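You operate a simulated robot arm through the tools that you are given. There is no shell and no other tool.

The job below is to be done with a simulated robot arm. You get a single attempt, and the scene is never put back.

JOB
The socket box has tripped: unplug the charger, press RESET, switch on.
Fine: switch off before you unplug; the plug goes in its holder; one press of the green key.

The check looks at the end state, three seconds after you hand in, the way a careful person would. Anything else that was tipped, shoved, dropped, spilled or broken makes it a failure.

ROBOT AND FRAMES
A 7-joint arm with a three-finger gripper, fixed in place. Base frame: the origin is at the foot of the arm, x ahead of it, y to its left, z up. Readings come in cm, degrees, newtons and seconds.
With the tool pointing down near the work surface it reaches from about 10 to 88 cm from the base axis. Its first joint turns from -166.0 to 166.0 degrees. Payload 2.94 kg.
The TCP is the grasp point between the finger pads, 3 cm short of the fingertips. In the tool frame z runs along the fingers and y along their closing line. The gripper opens to 13.2 cm. The gripper's body begins 10.7 cm behind the TCP.
Orientation is told as [roll, pitch, yaw] about the base's x, y, z axes, in that order, counted from this pose: with the fingers straight down and closing along the base's y, the tool's x points along the base's -x, its y along +y and its z along -z.

CONTROLS
- The arm moves only by the tool send_rows. Its argument "plan" is a list that holds one entry, the list of rows, each a list of 6 numbers: the shift along the base's x, y, z in cm, then the turn, a rotation vector about the base's x, y, z in degrees. In form: [[[x, y, z, rx, ry, rz], ...]]. A call has 1 to 20 rows; each row shifts and turns the commanded pose from where the row before left it. "hand" is the finger opening in cm, from 0 to 13.2, set as the call begins (left out, the last holds). A row lasts 0.2 s, in which the tool goes at most 5 cm and 8.6 degrees; a call with a longer step from one row to the next is refused whole, and so is a gripper value outside its range. A pose out of reach is approached as far as the arm can. The call stops where the force on the tool passes 40 N (or 10 N more than at its start, if that is more) or the arm is blocked; 0.2 s more then pass. The fingers move at their own pace and stop on an object; they squeeze with about 29 N. The grip force told is the motor's: it shows also when the fingers shut on nothing. Time passes only in rows, and 0.2 s behind the last, so rows that do not move let the fingers close. The reply holds the time, the measured pose of the TCP, the force on the tool along the base axes, the opening and the grip force, in the units named above and with some noise, with the torque about the TCP (base axes, N m) and any sound that the robot's microphone picked up, and new pictures: "pictures" is both (left out), scene, wrist or none.
- Cameras (640 x 400 px; columns grow to the right, rows downward): "scene" is fixed at [40.17, -65.05, 156.25]; the picture's right is [0.97, -0.25, 0.00], its down [-0.14, -0.55, -0.82] and it looks along [0.21, 0.80, -0.57] (base axes); focal length 312 px, centre (320, 200). "wrist" rides on the gripper at [7.2, 0.3, -14.4] in the tool frame; the picture's right is [-0.04, 1.00, 0.00], its down [-0.88, -0.04, -0.48] and it looks along [-0.47, -0.02, 0.88] (tool axes); focal length 256 px, centre (320, 200).
- slide_trunk(by): slides the trunk up (or, below 0, down) by that many cm; the arm rides with it, the base frame stays. It gives what a move gives, with no picture.
- pixel_to_xyz(camera, pixels): for up to 12 pixels [column, row] of the newest picture of that camera ("zoom" is the newest enlarged one), the place [x, y, z] in the base frame of the surface seen there, good to about 0.3 cm. No time passes.
- zoom(camera, box): a new picture of the part [left, top, right, bottom] of that camera's present view, enlarged. No time passes.
- job_done(): hands the job in; it is judged then, once.

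Open the gripper and draw the arm clear of the work before you hand the job in, unless the task says otherwise.

The tools are called as a command line: name --argument value ..., lists and objects as JSON in quotes. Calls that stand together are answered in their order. send_rows: Moves the arm, as the interface text tells. Its arguments: {"type":"object","properties":{"plan":{"type":"array","items":{"type":"array","items":{"type":"array","items":{"type":"number"}}}},"hand":{"type":"number"},"pictures":{"type":"string","enum":["both","scene","wrist","none"]}},"required":["plan"]} The other tools are called the same way: slide_trunk (by) slides the trunk up or down; pixel_to_xyz (camera, pixels) gives the place of the surface under pixels of a picture; zoom (camera, box) takes an enlarged picture of a part of a camera's view; job_done () hands the job in.

At the start:

```text
t: 0.0
eef_pos: [66.23, 14.6, 116.5]
tcp_rot: [0.0, -0.1, 0.1]
force: [-0.2, -1.0, 0.0]
ft_torque: [0.0, -0.02, 0.02]
grip_width: 13.2
finger_force: 0.0
trunk travel left (down, up): [-27.5, 26.5]
```

scene: 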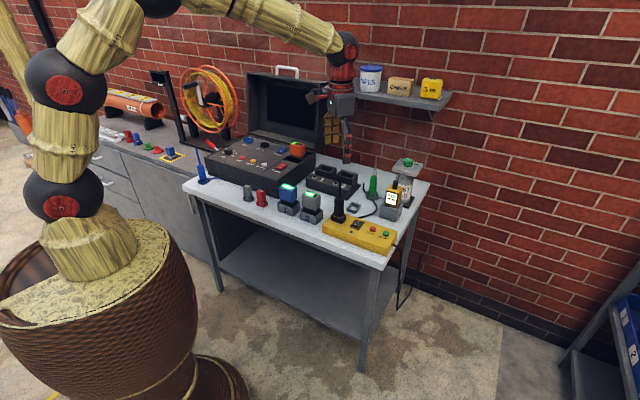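
wrist: 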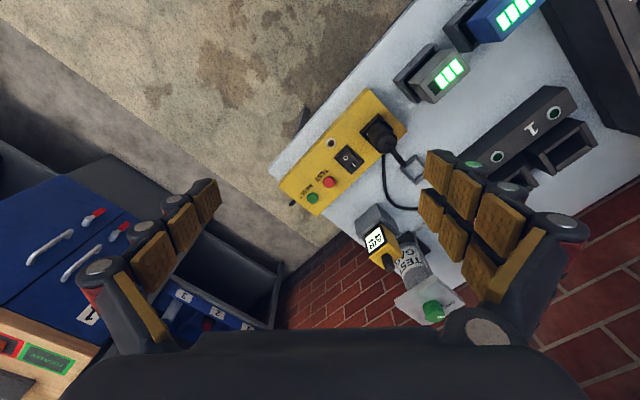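

The scene picture shows a yellow socket box around (358,233) with a black plug at (338,207) on it. I zoom in on both views to identify the switch, the keys and the plug holder.

zoom --camera "scene" --box '[300, 150, 430, 260]'

zoom --camera "wrist" --box '[260, 80, 480, 220]'

```text
3.64 times, centred on (365, 205) of scene
```

zoom: 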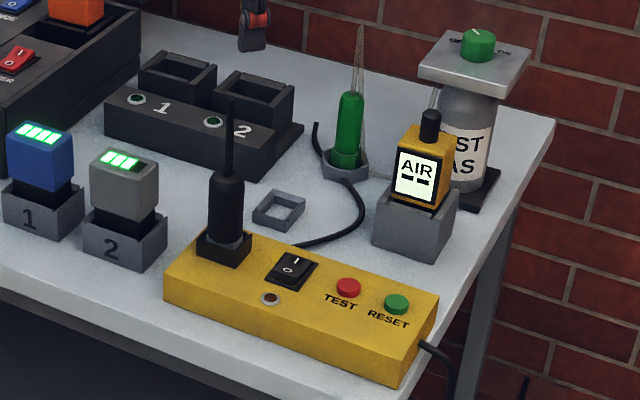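

```text
2.86 times, centred on (370, 150) of wrist
```

zoom: 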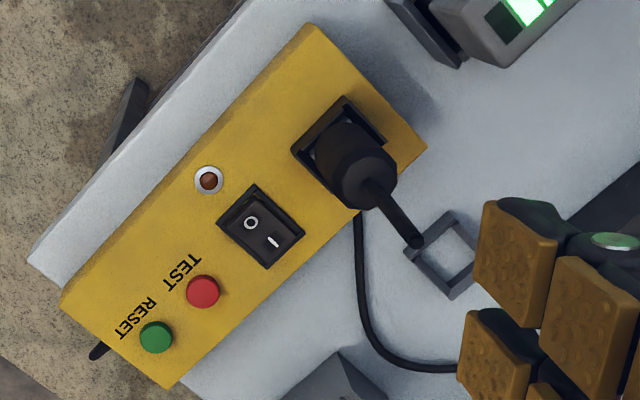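

In the wrist zoom: plug base (340,140), plug top (370,180), rocker switch (262,225) with O on the front and I at the back, RESET green (157,337), TEST red (203,291), holder frame (440,255). I read their positions.

pixel_to_xyz --camera "zoom" --pixels '[[157, 337], [203, 291], [250, 222], [272, 242], [209, 179], [370, 185], [415, 240], [330, 105], [300, 150], [445, 255], [410, 255], [470, 250]]'

pixel_to_xyz --camera "wrist" --pixels '[[279, 180], [318, 213], [369, 90], [405, 130], [402, 168], [411, 157], [424, 174], [414, 182]]'

zoom --camera "wrist" --box '[320, 130, 370, 180]'

zoom --camera "scene" --box '[325, 185, 385, 230]'

```text
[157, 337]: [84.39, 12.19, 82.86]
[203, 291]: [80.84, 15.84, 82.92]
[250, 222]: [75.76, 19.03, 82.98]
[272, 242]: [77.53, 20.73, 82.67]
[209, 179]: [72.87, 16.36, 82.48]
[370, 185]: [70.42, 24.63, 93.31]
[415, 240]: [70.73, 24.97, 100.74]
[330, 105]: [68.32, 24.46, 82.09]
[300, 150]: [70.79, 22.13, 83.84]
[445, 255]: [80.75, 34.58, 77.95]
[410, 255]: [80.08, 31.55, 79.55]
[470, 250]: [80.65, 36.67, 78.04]
```

```text
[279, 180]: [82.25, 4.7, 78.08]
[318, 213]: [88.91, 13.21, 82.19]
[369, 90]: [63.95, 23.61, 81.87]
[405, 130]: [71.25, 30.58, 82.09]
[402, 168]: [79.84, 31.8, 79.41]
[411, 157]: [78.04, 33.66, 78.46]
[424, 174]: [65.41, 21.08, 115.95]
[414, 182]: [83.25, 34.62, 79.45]
```

```text
8.00 times, centred on (345, 155) of wrist
```

zoom: 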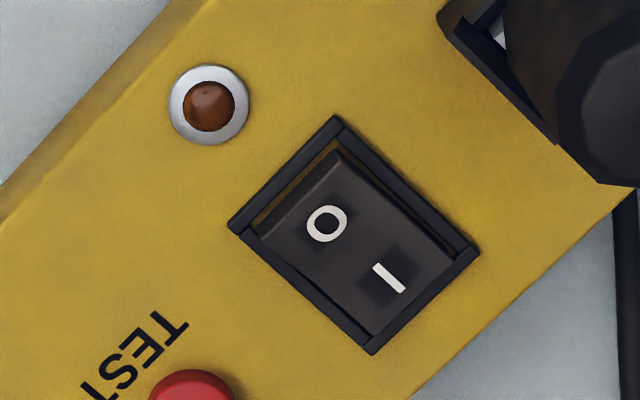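

```text
8.89 times, centred on (355, 208) of scene
```

zoom: 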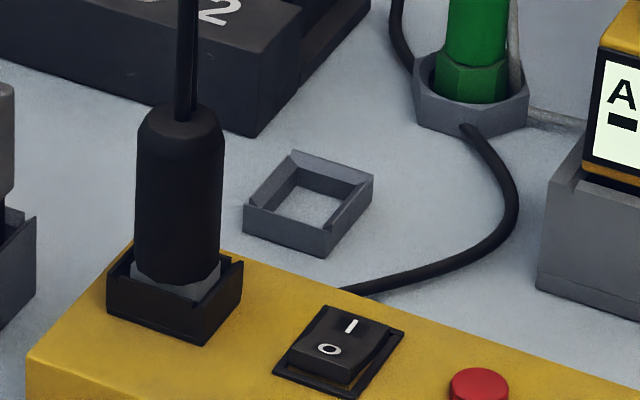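

The rocker's I end (back) looks pressed, so the switch is on while the lamp is dark (tripped). I read the surroundings (shelf, gas bottle, lid, holder frame, plug cord) so that I know the clearances.

pixel_to_xyz --camera "zoom" --pixels '[[185, 60], [187, 5], [175, 125], [180, 240], [175, 270], [170, 320], [245, 212], [325, 240], [372, 178], [293, 155], [308, 205], [330, 350]]'

pixel_to_xyz --camera "scene" --pixels '[[346, 171], [347, 178], [400, 105], [450, 97], [358, 95], [408, 165], [395, 185], [372, 175], [290, 100], [330, 178], [372, 190], [350, 150]]'

```text
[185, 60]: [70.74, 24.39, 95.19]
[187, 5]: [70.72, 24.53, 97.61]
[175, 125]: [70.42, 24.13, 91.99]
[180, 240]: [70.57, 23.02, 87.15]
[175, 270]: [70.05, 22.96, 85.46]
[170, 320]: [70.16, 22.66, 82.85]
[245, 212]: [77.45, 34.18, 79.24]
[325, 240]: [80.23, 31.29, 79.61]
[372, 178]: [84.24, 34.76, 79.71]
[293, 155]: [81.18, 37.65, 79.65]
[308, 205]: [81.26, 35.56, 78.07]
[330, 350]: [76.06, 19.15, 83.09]
```

```text
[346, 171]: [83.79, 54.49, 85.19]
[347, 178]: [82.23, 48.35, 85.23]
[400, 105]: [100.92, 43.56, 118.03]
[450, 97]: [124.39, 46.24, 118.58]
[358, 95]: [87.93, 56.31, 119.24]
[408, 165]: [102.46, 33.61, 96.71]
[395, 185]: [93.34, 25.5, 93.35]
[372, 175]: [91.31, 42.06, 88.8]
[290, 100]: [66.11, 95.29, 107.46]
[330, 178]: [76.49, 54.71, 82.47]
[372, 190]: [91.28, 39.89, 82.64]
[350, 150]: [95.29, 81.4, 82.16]
```

The holder frame (gray, zoom (308,205)) is centred around (80.8, 34.5) with its top at 79.6. I check the cord's top end and the neighbours (green tool, AIR meter, gas bottle).

zoom --camera "scene" --box '[325, 145, 425, 210]'

pixel_to_xyz --camera "scene" --pixels '[[340, 178], [340, 180], [340, 182], [392, 190], [388, 195], [391, 206], [380, 215], [404, 210], [374, 158], [372, 167], [372, 198], [360, 192]]'

```text
6.15 times, centred on (375, 178) of scene
```

zoom: 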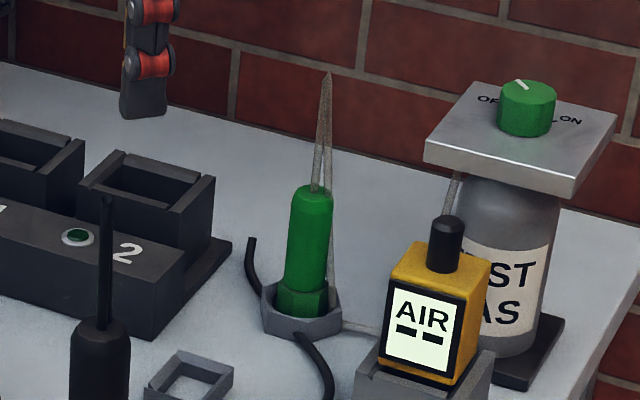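

```text
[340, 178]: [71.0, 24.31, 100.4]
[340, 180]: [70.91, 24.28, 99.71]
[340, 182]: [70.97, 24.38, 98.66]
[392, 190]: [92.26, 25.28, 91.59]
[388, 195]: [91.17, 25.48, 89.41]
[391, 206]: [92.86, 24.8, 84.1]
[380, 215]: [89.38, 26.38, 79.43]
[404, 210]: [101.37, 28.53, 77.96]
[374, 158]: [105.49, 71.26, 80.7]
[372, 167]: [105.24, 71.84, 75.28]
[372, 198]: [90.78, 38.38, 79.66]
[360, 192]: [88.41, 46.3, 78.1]
```

The cord stub above the plug reaches z≈101 at (70.9, 24.4), so I keep the closed fingers clear of it. I close the hand, turn the tool 46° to align with the box, and come lower on the box's front side for a close wrist view.

send_rows --plan '[[[0.28, -0.33, -2.08, 0, 0, 7.67], [0.28, -0.33, -2.08, 0, 0, 7.67], [0.28, -0.33, -2.08, 0, 0, 7.67], [0.28, -0.33, -2.08, 0, 0, 7.67], [0.28, -0.33, -2.08, 0, 0, 7.67], [0.28, -0.33, -2.08, 0, 0, 7.67], [0, 0, 0, 0, 0, 0], [0, 0, 0, 0, 0, 0]]]' --hand 0

```text
t: 1.8
eef_pos: [67.74, 12.28, 104.03]
tcp_rot: [0.0, 0.0, 46.0]
force: [-0.6, 0.1, 0.2]
ft_torque: [-0.05, -0.03, 0.01]
grip_width: 0.04
finger_force: 1.7
trunk travel left (down, up): [-27.5, 26.5]
```

scene: 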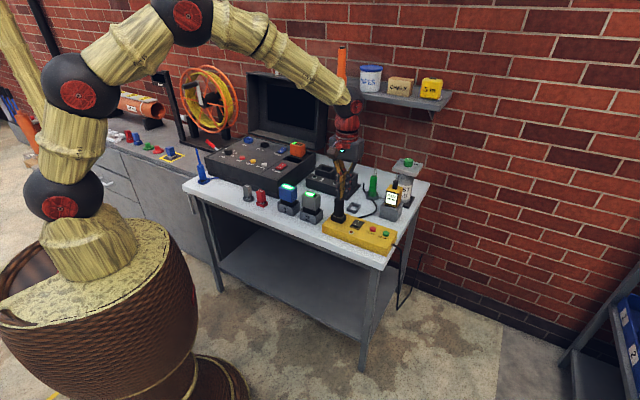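
wrist: 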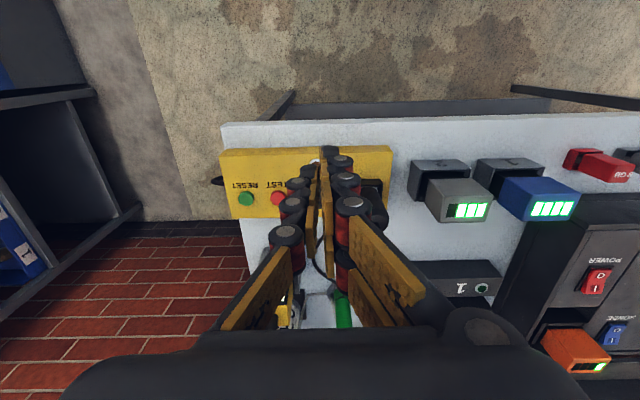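

The closed fingers at (340,230) block the box in the wrist view; I open the hand fully here (clear of everything) to look between the fingers.

send_rows --plan '[[[0, 0, 0, 0, 0, 0], [0, 0, 0, 0, 0, 0], [0, 0, 0, 0, 0, 0], [0, 0, 0, 0, 0, 0], [0, 0, 0, 0, 0, 0], [0, 0, 0, 0, 0, 0], [0, 0, 0, 0, 0, 0]]]' --hand 13.2 --pictures "wrist"

zoom --camera "wrist" --box '[210, 130, 410, 255]'

```text
t: 3.4
eef_pos: [67.89, 12.42, 104.14]
tcp_rot: [-0.1, 0.0, 46.1]
force: [1.1, -1.1, 0.5]
ft_torque: [-0.01, -0.02, -0.02]
grip_width: 11.6
finger_force: 0.1
trunk travel left (down, up): [-27.5, 26.5]
```

wrist: 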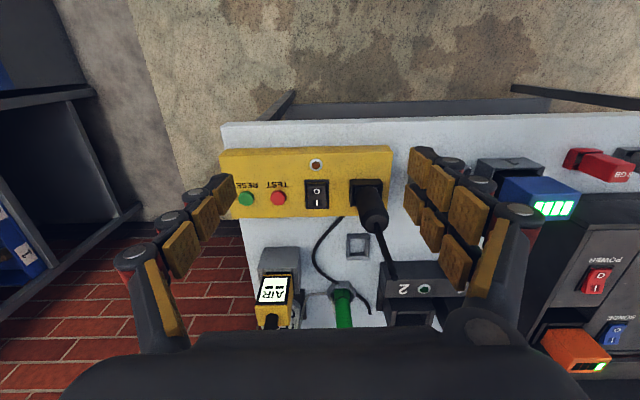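

```text
3.20 times, centred on (310, 192) of wrist
```

zoom: 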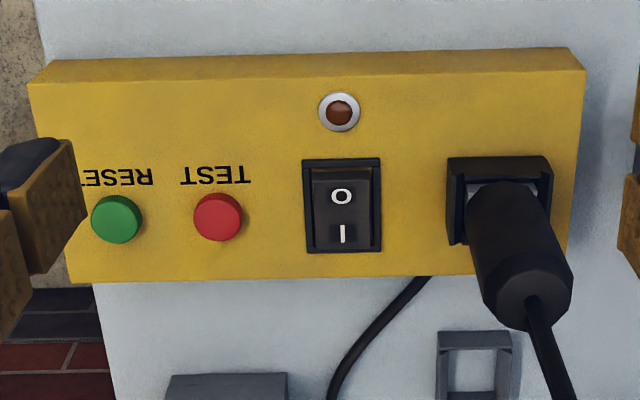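

Now a clear view: switch frame corners at (303,160)–(383,250), RESET (117,220), plug top (525,295). I read precise points for the box orientation, the rocker, the keys and the plug.

pixel_to_xyz --camera "zoom" --pixels '[[305, 161], [379, 160], [381, 248], [307, 251], [341, 180], [343, 240], [117, 220], [218, 217], [30, 88], [580, 76], [72, 280], [562, 268]]'

pixel_to_xyz --camera "zoom" --pixels '[[449, 158], [550, 158], [449, 240], [500, 215], [525, 300], [510, 320], [545, 320], [490, 280], [565, 280], [535, 315], [342, 208], [548, 360]]'

pixel_to_xyz --camera "wrist" --pixels '[[348, 235], [368, 235], [348, 256], [369, 256], [358, 245], [343, 290], [343, 310], [270, 290], [278, 255], [377, 222], [385, 245], [392, 275]]'

zoom --camera "wrist" --box '[290, 165, 400, 265]'

```text
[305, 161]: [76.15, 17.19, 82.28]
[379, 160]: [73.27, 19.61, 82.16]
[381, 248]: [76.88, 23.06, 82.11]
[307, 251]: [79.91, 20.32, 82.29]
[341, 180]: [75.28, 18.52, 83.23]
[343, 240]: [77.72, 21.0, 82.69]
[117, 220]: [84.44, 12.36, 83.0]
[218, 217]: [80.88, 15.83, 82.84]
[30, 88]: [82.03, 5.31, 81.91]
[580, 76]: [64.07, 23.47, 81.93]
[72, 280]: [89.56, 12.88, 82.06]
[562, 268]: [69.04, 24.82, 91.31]
```

```text
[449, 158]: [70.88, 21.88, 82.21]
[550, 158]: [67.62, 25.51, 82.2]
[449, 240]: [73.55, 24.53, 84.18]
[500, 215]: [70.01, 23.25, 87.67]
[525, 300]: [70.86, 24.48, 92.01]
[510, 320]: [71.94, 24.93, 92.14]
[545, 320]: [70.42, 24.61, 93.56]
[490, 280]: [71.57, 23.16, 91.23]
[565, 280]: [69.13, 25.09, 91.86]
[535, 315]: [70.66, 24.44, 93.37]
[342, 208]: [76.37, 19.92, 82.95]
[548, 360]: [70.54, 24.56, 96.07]
```

```text
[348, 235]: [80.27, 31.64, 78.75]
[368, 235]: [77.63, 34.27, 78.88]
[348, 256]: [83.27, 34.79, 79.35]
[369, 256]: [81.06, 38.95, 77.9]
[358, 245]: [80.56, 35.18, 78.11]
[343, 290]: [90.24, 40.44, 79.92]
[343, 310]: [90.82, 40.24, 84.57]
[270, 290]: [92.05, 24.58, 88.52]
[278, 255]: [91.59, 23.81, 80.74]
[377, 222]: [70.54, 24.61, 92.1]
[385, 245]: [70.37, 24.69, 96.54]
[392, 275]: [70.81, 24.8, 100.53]
```

```text
4.00 times, centred on (345, 215) of wrist
```

zoom: 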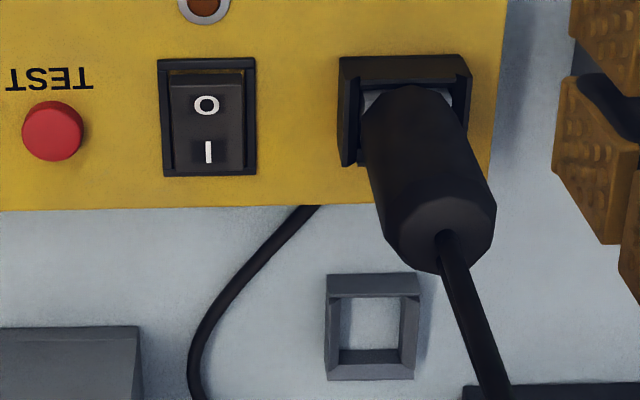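

The O end of the rocker reads z=83.2 and the I end 82.7, so it is on; box axis runs at about 135°. A body at yaw 46 would come within 1 cm of the cord while pressing the switch, so I turn to yaw ≈8, close the hand and move above the O end at (75.6, 19.1).

send_rows --plan '[[[0, 0, 0, 0, 0, -7.6], [0, 0, 0, 0, 0, -7.6], [0, 0, 0, 0, 0, -7.6], [0, 0, 0, 0, 0, -7.6], [0, 0, 0, 0, 0, -7.6], [0, 0, 0, 0, 0, 0], [0, 0, 0, 0, 0, 0], [1.93, 1.66, 0, 0, 0, 0], [1.93, 1.66, 0, 0, 0, 0], [1.93, 1.66, 0, 0, 0, 0], [1.94, 1.67, 0, 0, 0, 0], [0, 0, 0, 0, 0, 0]]]' --hand 0

```text
t: 6.0
eef_pos: [75.67, 19.18, 103.98]
tcp_rot: [-0.1, 0.1, 8.1]
force: [0.5, 0.4, -0.4]
ft_torque: [-0.04, -0.02, 0.0]
grip_width: 0.0
finger_force: 28.3
trunk travel left (down, up): [-27.5, 26.5]
```

scene: 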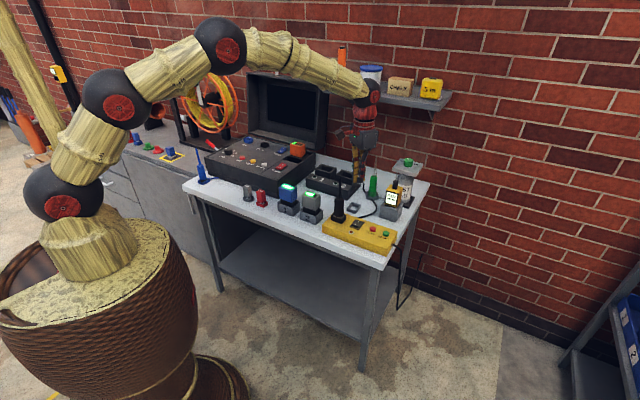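
wrist: 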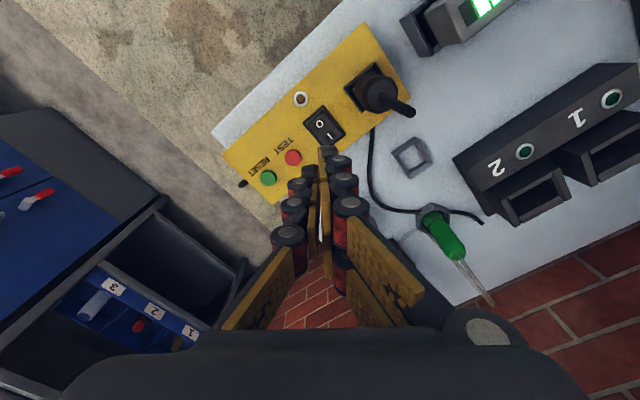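

The hand is above the switch (fingertips near (328,150), rocker at (323,125) in the wrist view). While here I measure the holder at (411,158) in this unobstructed view.

zoom --camera "wrist" --box '[290, 50, 450, 190]'

```text
2.86 times, centred on (370, 120) of wrist
```

zoom: 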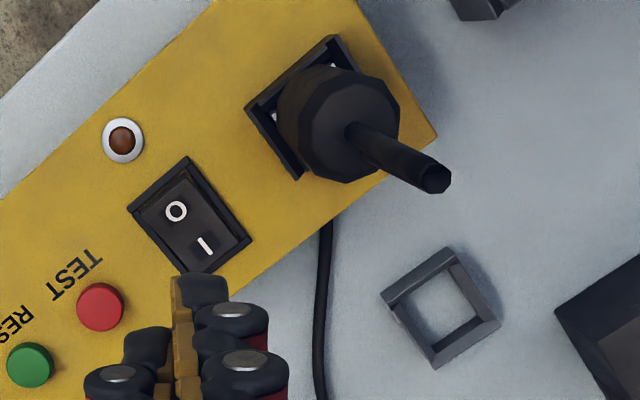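

pixel_to_xyz --camera "zoom" --pixels '[[448, 250], [383, 298], [435, 362], [498, 320], [440, 305], [452, 272], [408, 303], [440, 340], [475, 315], [345, 130], [435, 180], [350, 85]]'

zoom --camera "wrist" --box '[380, 130, 440, 185]'

```text
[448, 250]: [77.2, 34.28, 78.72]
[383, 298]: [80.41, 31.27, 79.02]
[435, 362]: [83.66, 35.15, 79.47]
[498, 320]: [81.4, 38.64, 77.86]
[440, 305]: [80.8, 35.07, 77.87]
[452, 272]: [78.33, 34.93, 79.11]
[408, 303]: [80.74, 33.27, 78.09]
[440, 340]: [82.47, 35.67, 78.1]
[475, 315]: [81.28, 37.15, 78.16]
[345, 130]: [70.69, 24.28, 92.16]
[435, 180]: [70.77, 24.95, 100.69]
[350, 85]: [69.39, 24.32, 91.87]
```

```text
7.27 times, centred on (410, 158) of wrist
```

zoom: 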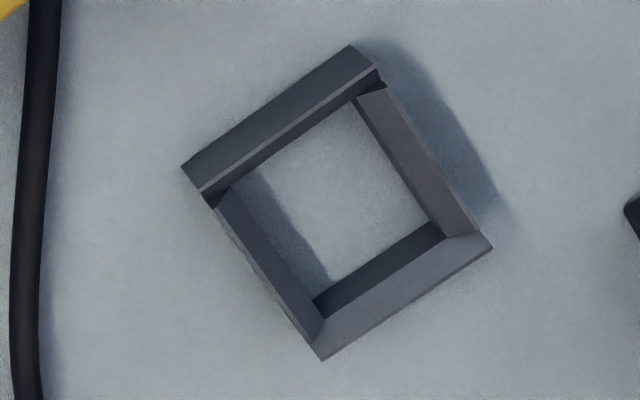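

The holder frame is clear in this zoom; I read its ridge corners and inner floor corners.

pixel_to_xyz --camera "zoom" --pixels '[[202, 186], [372, 68], [322, 352], [484, 246], [340, 335], [465, 238], [262, 270], [440, 170], [290, 130], [400, 300], [335, 195], [232, 195]]'

pixel_to_xyz --camera "zoom" --pixels '[[358, 108], [430, 222], [322, 290], [255, 180], [245, 215], [300, 310], [395, 130], [445, 215], [250, 150], [330, 95]]'

```text
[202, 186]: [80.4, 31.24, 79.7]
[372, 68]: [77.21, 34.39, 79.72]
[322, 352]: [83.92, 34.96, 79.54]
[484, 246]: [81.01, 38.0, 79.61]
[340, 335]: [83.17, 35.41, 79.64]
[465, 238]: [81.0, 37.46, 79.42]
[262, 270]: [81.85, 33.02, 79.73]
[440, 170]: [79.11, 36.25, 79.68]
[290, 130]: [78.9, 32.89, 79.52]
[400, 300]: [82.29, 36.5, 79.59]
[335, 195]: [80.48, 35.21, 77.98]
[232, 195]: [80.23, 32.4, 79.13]
```

```text
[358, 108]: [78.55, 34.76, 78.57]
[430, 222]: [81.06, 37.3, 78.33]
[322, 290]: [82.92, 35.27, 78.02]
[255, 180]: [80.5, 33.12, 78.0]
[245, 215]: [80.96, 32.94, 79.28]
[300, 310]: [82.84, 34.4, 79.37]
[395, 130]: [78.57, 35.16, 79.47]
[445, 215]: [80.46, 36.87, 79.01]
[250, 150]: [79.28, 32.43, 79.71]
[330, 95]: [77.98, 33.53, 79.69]
```

Holder centre ≈ (80.63, 34.65), top 79.65, sides along 45°/135°. I zoom in on the socket to see how the plug's base sits in it.

zoom --camera "wrist" --box '[335, 50, 415, 125]'

zoom --camera "scene" --box '[325, 195, 355, 225]'

```text
5.33 times, centred on (375, 88) of wrist
```

zoom: 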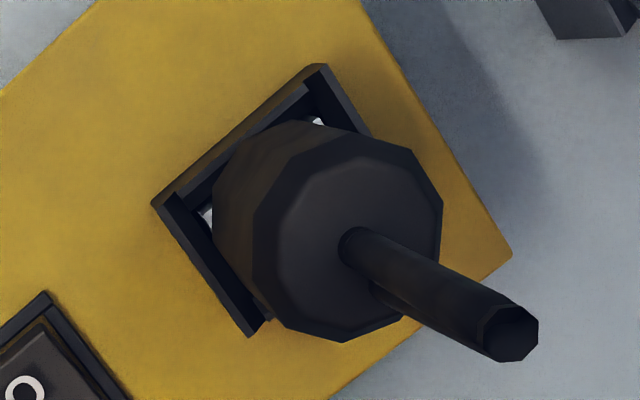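

```text
13.33 times, centred on (340, 210) of scene
```

zoom: 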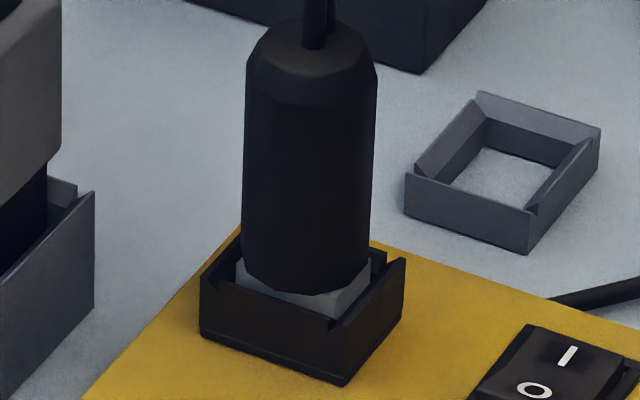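

The plug has a gray rectangular base in the socket; socket and holder look differently elongated, so the plug may need a quarter turn. I measure socket walls and the gray base in this zoom.

pixel_to_xyz --camera "zoom" --pixels '[[240, 275], [328, 312], [367, 278], [203, 285], [338, 335], [402, 265], [238, 238], [388, 250], [310, 250], [250, 250], [365, 245], [345, 318]]'

zoom --camera "wrist" --box '[335, 50, 415, 125]'

pixel_to_xyz --camera "zoom" --pixels '[[157, 203], [318, 68], [252, 330], [368, 135], [318, 122], [207, 215], [440, 180], [260, 220], [345, 335], [300, 140], [345, 180], [505, 330]]'

```text
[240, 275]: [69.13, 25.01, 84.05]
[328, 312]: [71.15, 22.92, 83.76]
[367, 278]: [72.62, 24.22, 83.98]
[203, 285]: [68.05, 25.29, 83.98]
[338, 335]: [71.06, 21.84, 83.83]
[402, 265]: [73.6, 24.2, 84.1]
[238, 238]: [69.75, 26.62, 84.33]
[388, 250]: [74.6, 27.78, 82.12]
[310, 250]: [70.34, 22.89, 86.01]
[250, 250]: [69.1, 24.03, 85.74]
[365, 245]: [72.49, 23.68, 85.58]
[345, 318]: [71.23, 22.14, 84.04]
```

```text
5.33 times, centred on (375, 88) of wrist
```

zoom: 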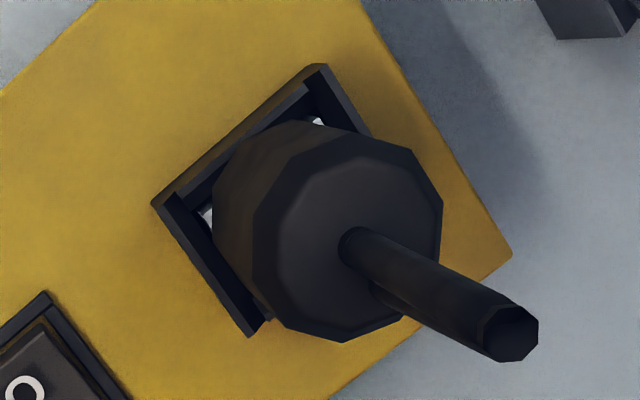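

```text
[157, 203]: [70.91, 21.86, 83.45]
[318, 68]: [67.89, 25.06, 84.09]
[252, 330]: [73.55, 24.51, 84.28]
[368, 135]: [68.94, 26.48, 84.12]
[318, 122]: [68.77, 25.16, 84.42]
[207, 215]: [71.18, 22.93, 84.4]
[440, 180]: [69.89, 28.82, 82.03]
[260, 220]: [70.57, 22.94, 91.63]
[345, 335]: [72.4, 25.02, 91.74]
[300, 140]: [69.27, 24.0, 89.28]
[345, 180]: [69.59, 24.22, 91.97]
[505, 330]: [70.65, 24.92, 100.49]
```

Findings: plug base ≈3.3 cm (along the box) × 2 cm, holder opening ≈2.75 × 3.6 cm with its long side across, so the plug needs a quarter turn later. First the switch: I descend to about 1 cm above the O end.

send_rows --plan '[[[0, 0, -3, 0, 0, 0], [0, 0, -3, 0, 0, 0], [0, 0, -3, 0, 0, 0], [0, 0, -3, 0, 0, 0], [0, 0, -2.5, 0, 0, 0], [0, 0, -1.5, 0, 0, 0], [0, 0, -0.5, 0, 0, 0], [0, 0, 0, 0, 0, 0]]]' --hand 0

zoom --camera "scene" --box '[315, 170, 405, 240]'

zoom --camera "wrist" --box '[240, 20, 440, 160]'

```text
t: 7.8
eef_pos: [75.69, 19.18, 87.45]
tcp_rot: [0.1, 0.0, 8.0]
force: [-0.3, -0.3, -0.7]
ft_torque: [-0.01, 0.0, 0.0]
grip_width: 0.01
finger_force: 28.8
trunk travel left (down, up): [-27.5, 26.5]
```

scene: 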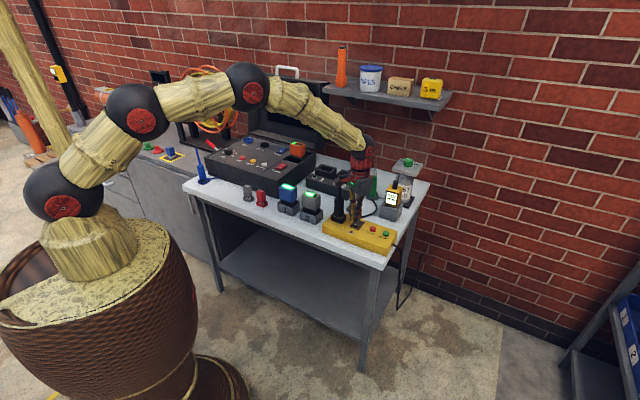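
wrist: 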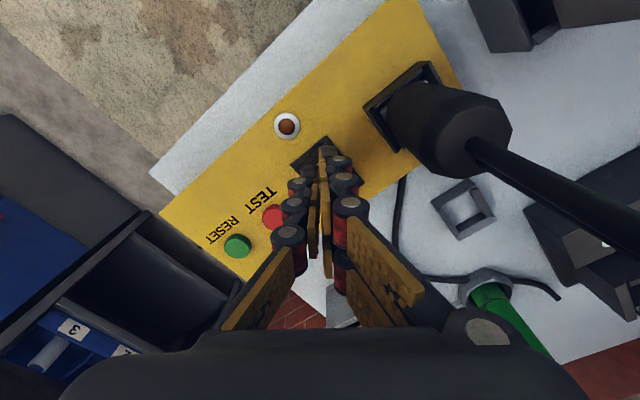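

```text
5.71 times, centred on (360, 205) of scene
```

zoom: 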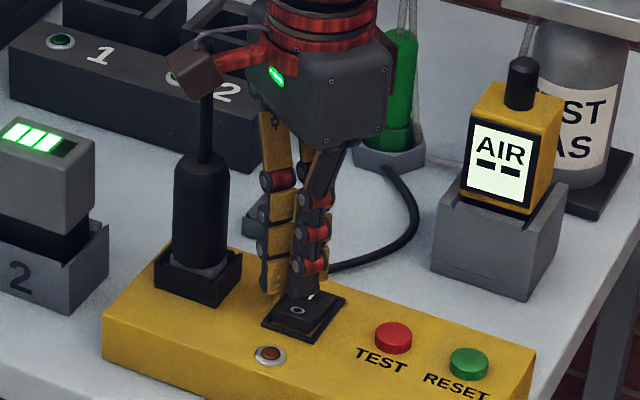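

```text
2.86 times, centred on (340, 90) of wrist
```

zoom: 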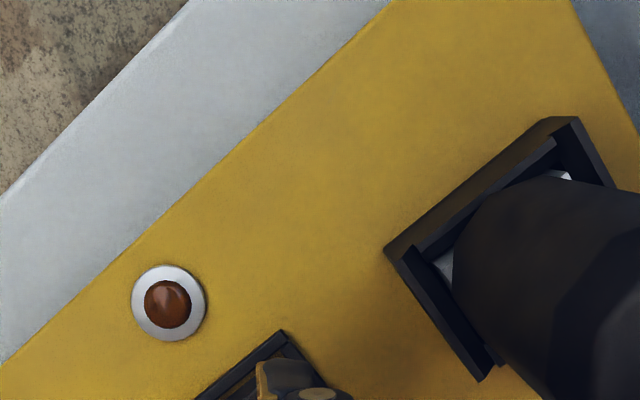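

Fingertips sit right above the O end (scene zoom (290,293), O mark at (298,310)), and the camera bracket is clear of the cord. I press down slowly in small steps, watching force and sound.

send_rows --plan '[[[-0.1, -0.1, -0.3, 0, 0, 0], [0, 0, -0.3, 0, 0, 0], [0, 0, -0.3, 0, 0, 0], [0, 0, -0.2, 0, 0, 0], [0, 0, -0.15, 0, 0, 0], [0, 0, -0.15, 0, 0, 0]]]' --pictures "none"

```text
t: 9.2
eef_pos: [75.61, 19.1, 86.08]
tcp_rot: [0.1, 0.0, 7.9]
force: [-0.1, 0.3, -0.2]
ft_torque: [-0.01, -0.01, -0.03]
grip_width: 0.01
finger_force: 28.7
trunk travel left (down, up): [-27.5, 26.5]
```

No contact yet at TCP z 86.08; I continue down in 0.15 cm steps.

send_rows --plan '[[[0, 0, -0.15, 0, 0, 0], [0, 0, -0.15, 0, 0, 0], [0, 0, -0.15, 0, 0, 0]]]' --pictures "none"

```text
t: 10.0
eef_pos: [75.65, 19.18, 85.61]
tcp_rot: [0.0, 0.0, 8.0]
force: [0.7, -0.6, 1.0]
ft_torque: [0.02, -0.01, -0.03]
grip_width: 0.02
finger_force: 29.0
trunk travel left (down, up): [-27.5, 26.5]
```

Still almost no force at 85.61; I take a look before going further.

zoom --camera "scene" --box '[335, 195, 375, 230]'

zoom --camera "wrist" --box '[270, 100, 370, 180]'

```text
11.43 times, centred on (355, 212) of scene
```

zoom: 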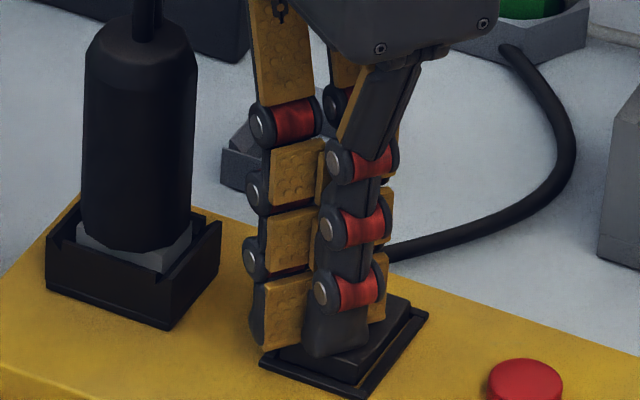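

```text
5.00 times, centred on (320, 140) of wrist
```

zoom: 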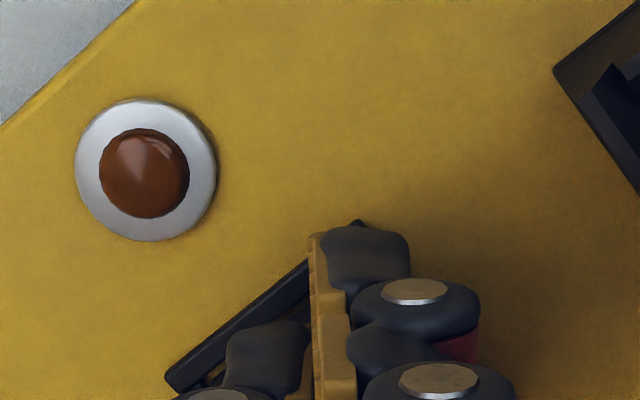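

The fingers appear shifted left of the rocker in the scene zoom (tips near (335,345), frame centre (345,350)); I check the true tip positions with pixel_to_xyz.

pixel_to_xyz --camera "zoom" --pixels '[[318, 238], [325, 260], [360, 240], [405, 250], [270, 330], [230, 350], [180, 378], [358, 222], [300, 300], [145, 170], [340, 232], [245, 380]]'

zoom --camera "scene" --box '[335, 195, 375, 230]'

pixel_to_xyz --camera "zoom" --pixels '[[335, 350], [310, 345], [360, 345], [285, 340], [262, 340], [335, 320], [370, 330], [395, 300], [400, 340], [355, 380], [270, 362], [425, 318]]'

```text
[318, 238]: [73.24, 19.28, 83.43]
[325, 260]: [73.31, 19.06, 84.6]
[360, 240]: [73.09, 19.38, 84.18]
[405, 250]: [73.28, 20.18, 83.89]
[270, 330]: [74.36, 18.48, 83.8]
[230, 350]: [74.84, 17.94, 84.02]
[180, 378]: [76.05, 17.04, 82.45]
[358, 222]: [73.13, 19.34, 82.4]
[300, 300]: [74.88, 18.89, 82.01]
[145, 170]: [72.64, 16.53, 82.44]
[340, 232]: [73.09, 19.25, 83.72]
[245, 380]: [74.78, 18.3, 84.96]
```

```text
11.43 times, centred on (355, 212) of scene
```

zoom: 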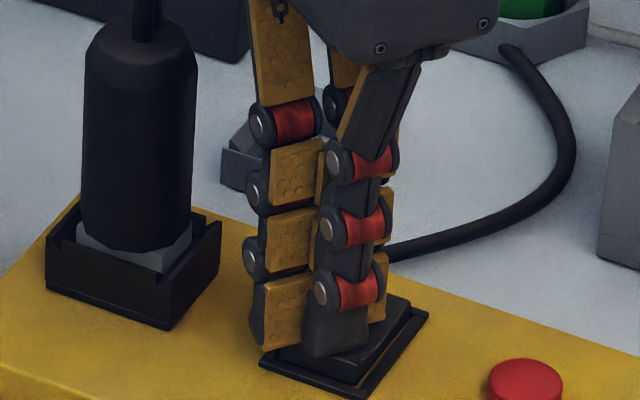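

```text
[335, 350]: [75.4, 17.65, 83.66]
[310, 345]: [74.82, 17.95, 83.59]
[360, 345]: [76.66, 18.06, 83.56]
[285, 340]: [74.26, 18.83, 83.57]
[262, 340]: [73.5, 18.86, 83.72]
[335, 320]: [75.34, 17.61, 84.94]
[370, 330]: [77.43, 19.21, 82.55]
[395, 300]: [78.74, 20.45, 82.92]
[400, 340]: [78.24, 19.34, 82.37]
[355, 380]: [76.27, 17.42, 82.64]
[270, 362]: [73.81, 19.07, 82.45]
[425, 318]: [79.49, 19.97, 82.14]
```

The closed hand is really a 2‑1 set of finger chains (~±2.4 cm wide), so pressing flat could block the rocker. I lift, turn to yaw −44° and lean the tool 25° back so that only the single front finger's edge will touch the O end.

send_rows --plan '[[[0, 0, 2, 0, 0, 0], [0, 0, 4, 0, 0, 0], [0, 0, 4, 0, 0, 0], [0, 0, 4, 0, 0, 0], [0, 0, 1, 0, 0, -7.43], [0, 0, 0, 0, 0, -7.43], [0, 0, 0, 0, 0, -7.43], [0, 0, 0, 0, 0, -7.43], [0, 0, 0, 0, 0, -7.43], [0, 0, 0, 0, 0, -7.43], [0, 0, 0, 0, 0, -7.42], [-0.09, -0.09, 0, 4.42, -4.42, 0], [-0.09, -0.09, 0, 4.42, -4.42, 0], [-0.09, -0.09, 0, 4.42, -4.42, 0], [-0.09, -0.09, 0, 4.42, -4.42, 0], [0, 0, 0, 0, 0, 0]]]'

zoom --camera "scene" --box '[315, 140, 405, 240]'

```text
t: 13.4
eef_pos: [75.16, 18.7, 100.63]
tcp_rot: [25.0, -0.4, -44.1]
force: [0.0, 0.4, 0.8]
ft_torque: [-0.02, 0.03, -0.01]
grip_width: 0.0
finger_force: 29.0
trunk travel left (down, up): [-27.5, 26.5]
```

scene: 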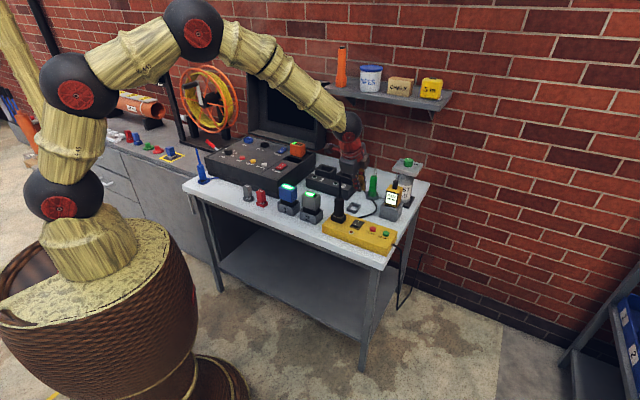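
wrist: 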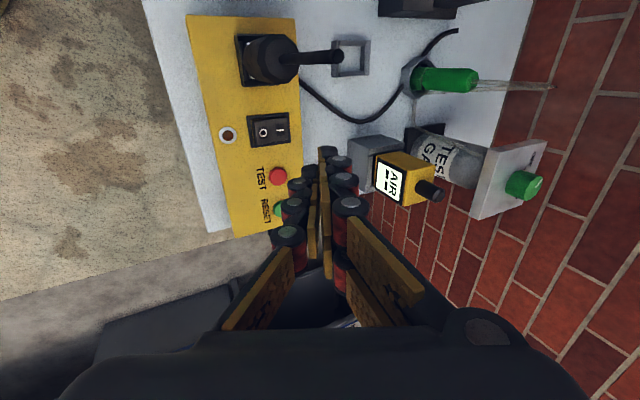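

```text
4.00 times, centred on (360, 190) of scene
```

zoom: 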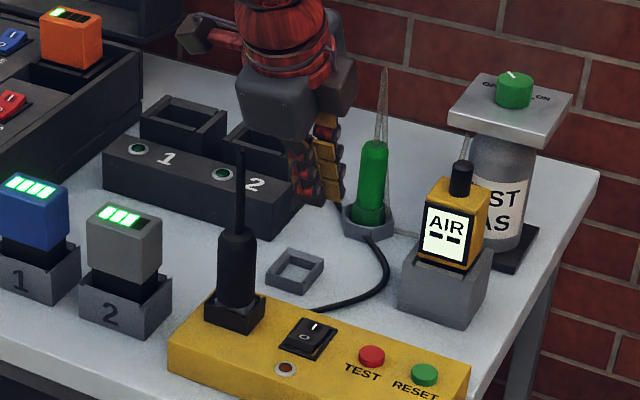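

The arm is tilted above the switch and the picture looks as expected; I check the rocker's state in the wrist view at (270,132).

zoom --camera "wrist" --box '[210, 90, 310, 170]'

pixel_to_xyz --camera "wrist" --pixels '[[257, 132], [264, 132], [272, 131], [280, 131], [286, 131], [320, 160], [325, 152], [340, 165]]'

```text
5.00 times, centred on (260, 130) of wrist
```

zoom: 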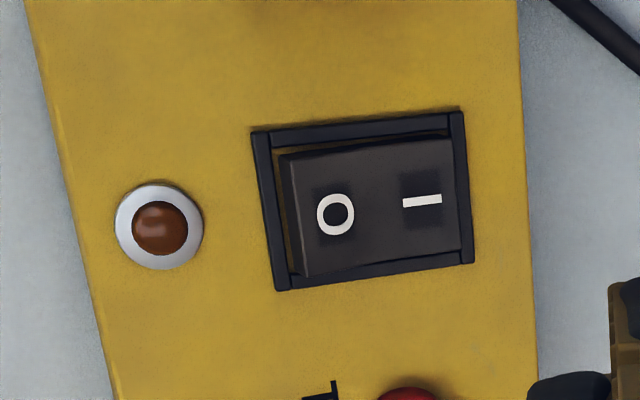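

```text
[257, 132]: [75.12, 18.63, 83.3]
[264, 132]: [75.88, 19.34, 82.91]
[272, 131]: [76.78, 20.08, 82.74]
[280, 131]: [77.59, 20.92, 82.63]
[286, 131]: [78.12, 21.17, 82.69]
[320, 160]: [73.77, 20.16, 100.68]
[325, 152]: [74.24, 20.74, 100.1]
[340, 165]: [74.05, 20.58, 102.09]
```

The O end is raised (z 83.3 at (257,132)) and I end low (82.65): switch is on. I descend to about 1 cm above contact.

send_rows --plan '[[[0.1, 0.1, -3, 0, 0, 0], [0, 0, -3, 0, 0, 0], [0, 0, -3, 0, 0, 0], [0, 0, -2.5, 0, 0, 0], [0, 0, -1.2, 0, 0, 0], [0, 0, -0.4, 0, 0, 0], [0, 0, 0, 0, 0, 0]]]'

zoom --camera "scene" --box '[325, 175, 385, 235]'

zoom --camera "wrist" --box '[220, 80, 360, 180]'

```text
t: 15.0
eef_pos: [75.23, 18.93, 87.66]
tcp_rot: [25.0, -0.4, -44.0]
force: [0.3, 0.1, 0.0]
ft_torque: [0.0, -0.01, 0.01]
grip_width: 0.02
finger_force: 28.6
trunk travel left (down, up): [-27.5, 26.5]
```

scene: 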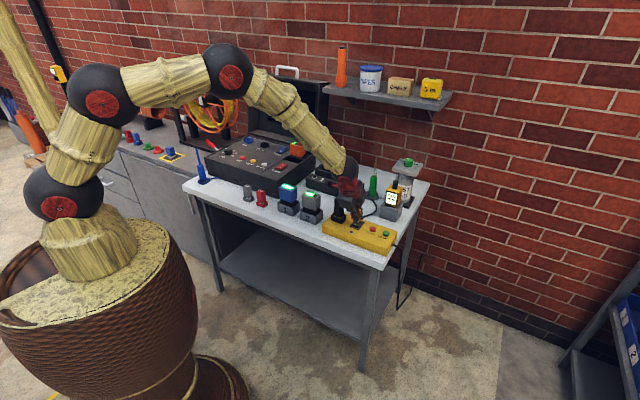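
wrist: 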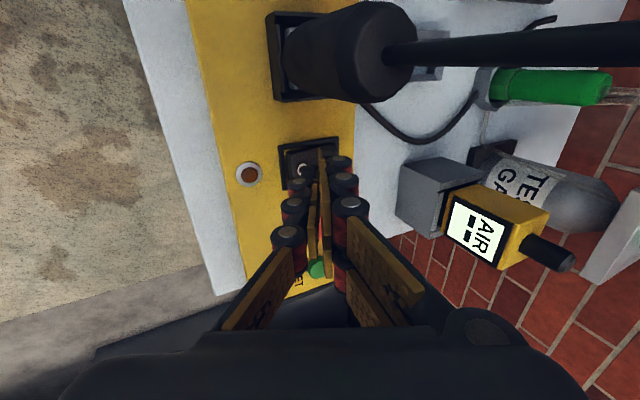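

```text
6.67 times, centred on (355, 205) of scene
```

zoom: 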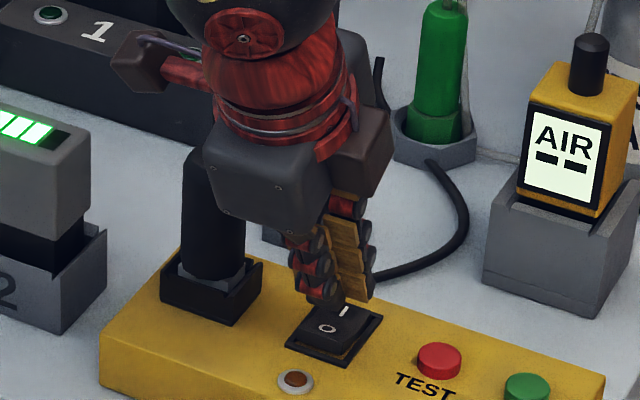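

```text
4.00 times, centred on (290, 130) of wrist
```

zoom: 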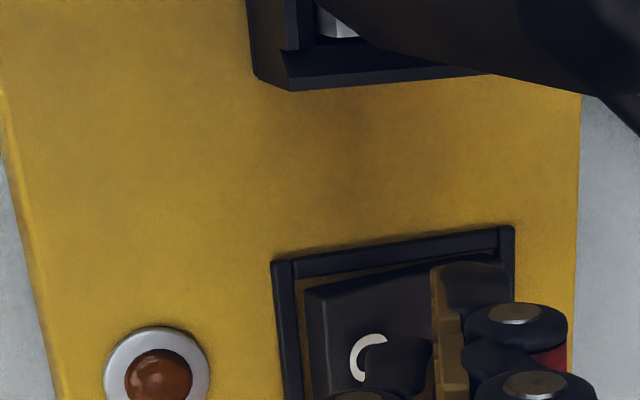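

The single finger's tip (scene zoom (325,305)) is right over the O mark at (327,327). I lower slowly.

send_rows --plan '[[[0, 0, -0.3, 0, 0, 0], [0, 0, -0.3, 0, 0, 0], [0, 0, -0.3, 0, 0, 0], [0, 0, -0.2, 0, 0, 0], [0, 0, -0.2, 0, 0, 0], [0, 0, -0.2, 0, 0, 0]]]' --pictures "none"

```text
t: 16.4
eef_pos: [75.33, 18.82, 86.09]
tcp_rot: [25.0, -0.5, -44.1]
force: [-0.4, -0.2, 0.2]
ft_torque: [-0.02, -0.01, -0.01]
grip_width: 0.0
finger_force: 28.6
trunk travel left (down, up): [-27.5, 26.5]
```

No contact yet at 86.09; I continue in small steps.

send_rows --plan '[[[0, 0, -0.15, 0, 0, 0], [0, 0, -0.15, 0, 0, 0], [0, 0, -0.15, 0, 0, 0]]]' --pictures "none"

zoom --camera "scene" --box '[335, 195, 375, 230]'

```text
t: 17.2
eef_pos: [75.33, 18.89, 85.61]
tcp_rot: [25.0, -0.4, -44.1]
force: [0.0, 0.0, 0.0]
ft_torque: [0.0, 0.01, 0.02]
grip_width: 0.01
finger_force: 29.2
trunk travel left (down, up): [-27.5, 26.5]
```

```text
11.43 times, centred on (355, 212) of scene
```

zoom: 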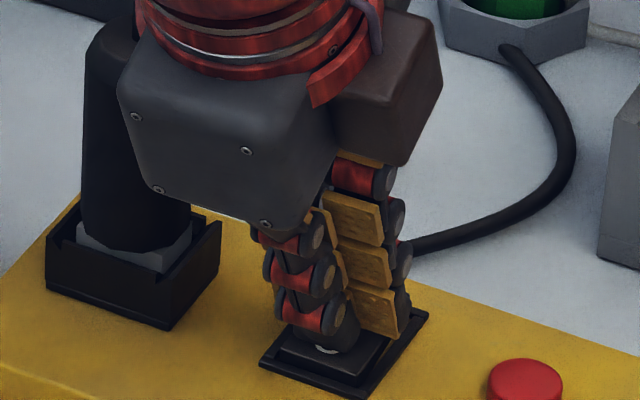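

The finger tip is visually just at the O mark (330,342) without force; I continue in 0.12 cm steps.

send_rows --plan '[[[0, 0, -0.12, 0, 0, 0], [0, 0, -0.12, 0, 0, 0], [0, 0, -0.12, 0, 0, 0]]]' --pictures "none"

```text
t: 18.0
eef_pos: [75.42, 18.95, 85.42]
tcp_rot: [25.1, -0.4, -44.0]
force: [-6.3, -1.6, 13.9]
ft_torque: [0.06, 0.16, 0.01]
grip_width: 0.02
finger_force: 28.5
trunk travel left (down, up): [-27.5, 26.5]
```

Contact: 13.9 N upward at TCP 85.42. I look at the switch before pressing more.

send_rows --plan '[[[0, 0, 0, 0, 0, 0]]]'

zoom --camera "scene" --box '[335, 195, 375, 230]'

zoom --camera "wrist" --box '[240, 110, 360, 200]'

```text
t: 18.4
eef_pos: [75.34, 18.87, 85.52]
tcp_rot: [25.2, -0.5, -44.0]
force: [-5.2, -0.2, 16.2]
ft_torque: [0.06, 0.1, -0.03]
grip_width: 0.0
finger_force: 28.9
trunk travel left (down, up): [-27.5, 26.5]
```

scene: 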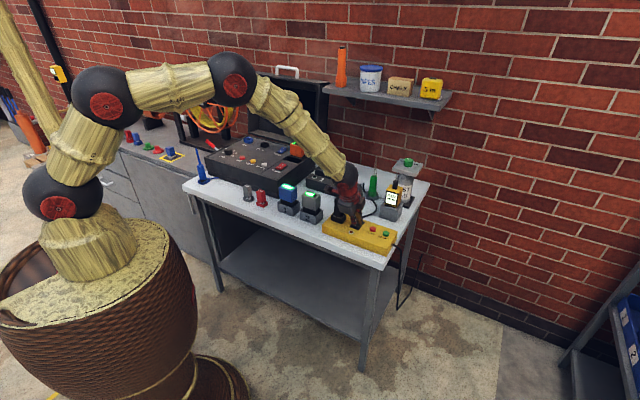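
wrist: 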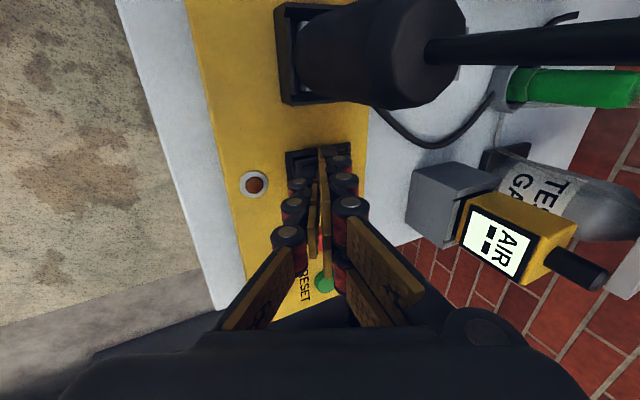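

```text
11.43 times, centred on (355, 212) of scene
```

zoom: 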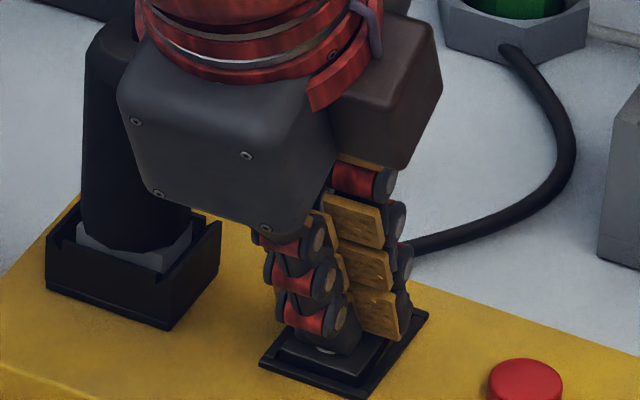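

```text
4.44 times, centred on (300, 155) of wrist
```

zoom: 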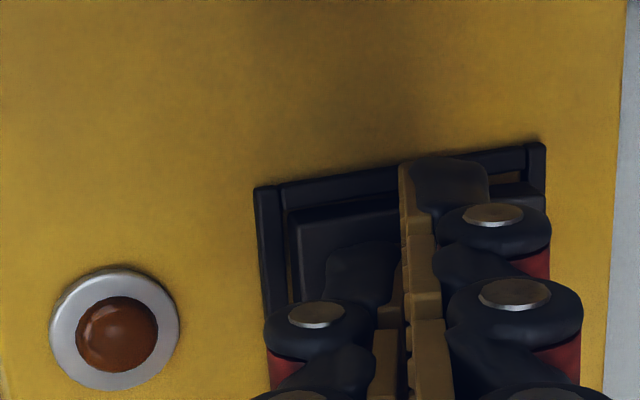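

Force is 16 N and the rocker looks level or flipped; I lift 4 cm and check its state.

send_rows --plan '[[[0, 0, 0.5, 0, 0, 0], [0, 0, 1.5, 0, 0, 0], [0, 0, 3, 0, 0, 0], [0, 0, 3, 0, 0, 0], [0, 0, 2, 0, 0, 0], [0, 0, 0, 0, 0, 0]]]'

zoom --camera "wrist" --box '[220, 80, 340, 180]'

zoom --camera "scene" --box '[335, 195, 375, 230]'

```text
t: 19.8
eef_pos: [75.17, 18.99, 95.26]
tcp_rot: [25.0, -0.4, -44.1]
force: [-0.4, 0.0, 0.4]
ft_torque: [0.01, 0.0, -0.02]
grip_width: 0.0
finger_force: 28.8
trunk travel left (down, up): [-27.5, 26.5]
```

scene: 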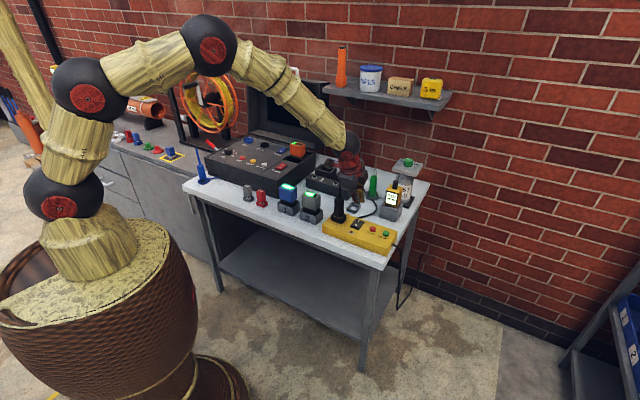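
wrist: 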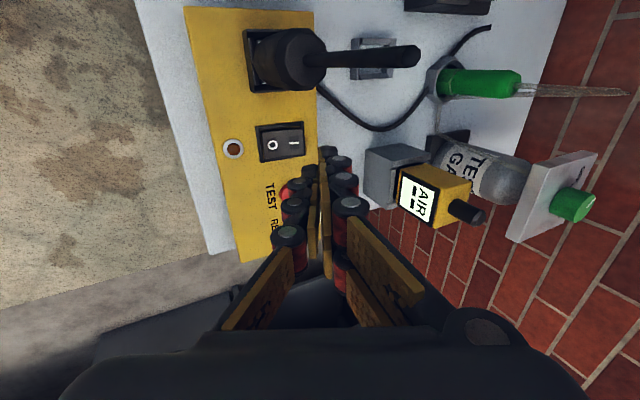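

```text
4.00 times, centred on (280, 130) of wrist
```

zoom: 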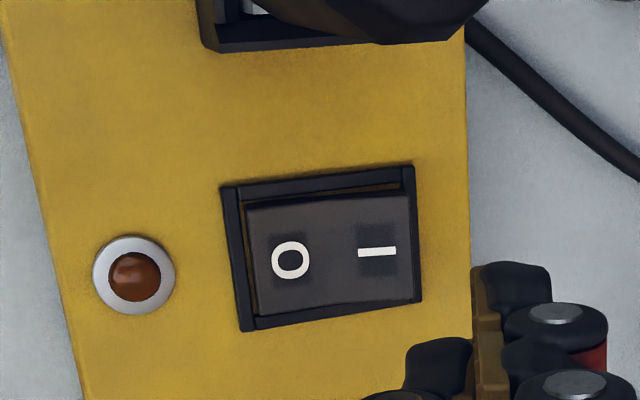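

```text
11.43 times, centred on (355, 212) of scene
```

zoom: 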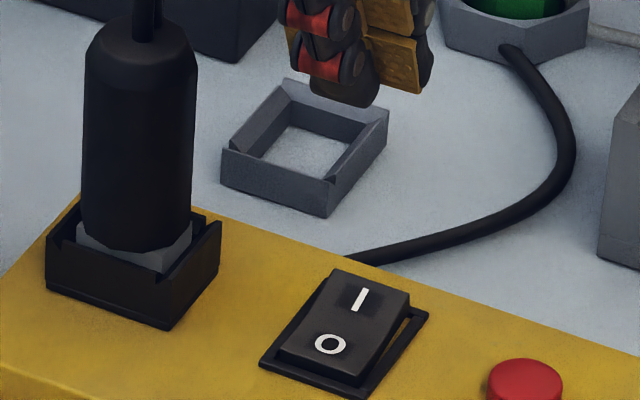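

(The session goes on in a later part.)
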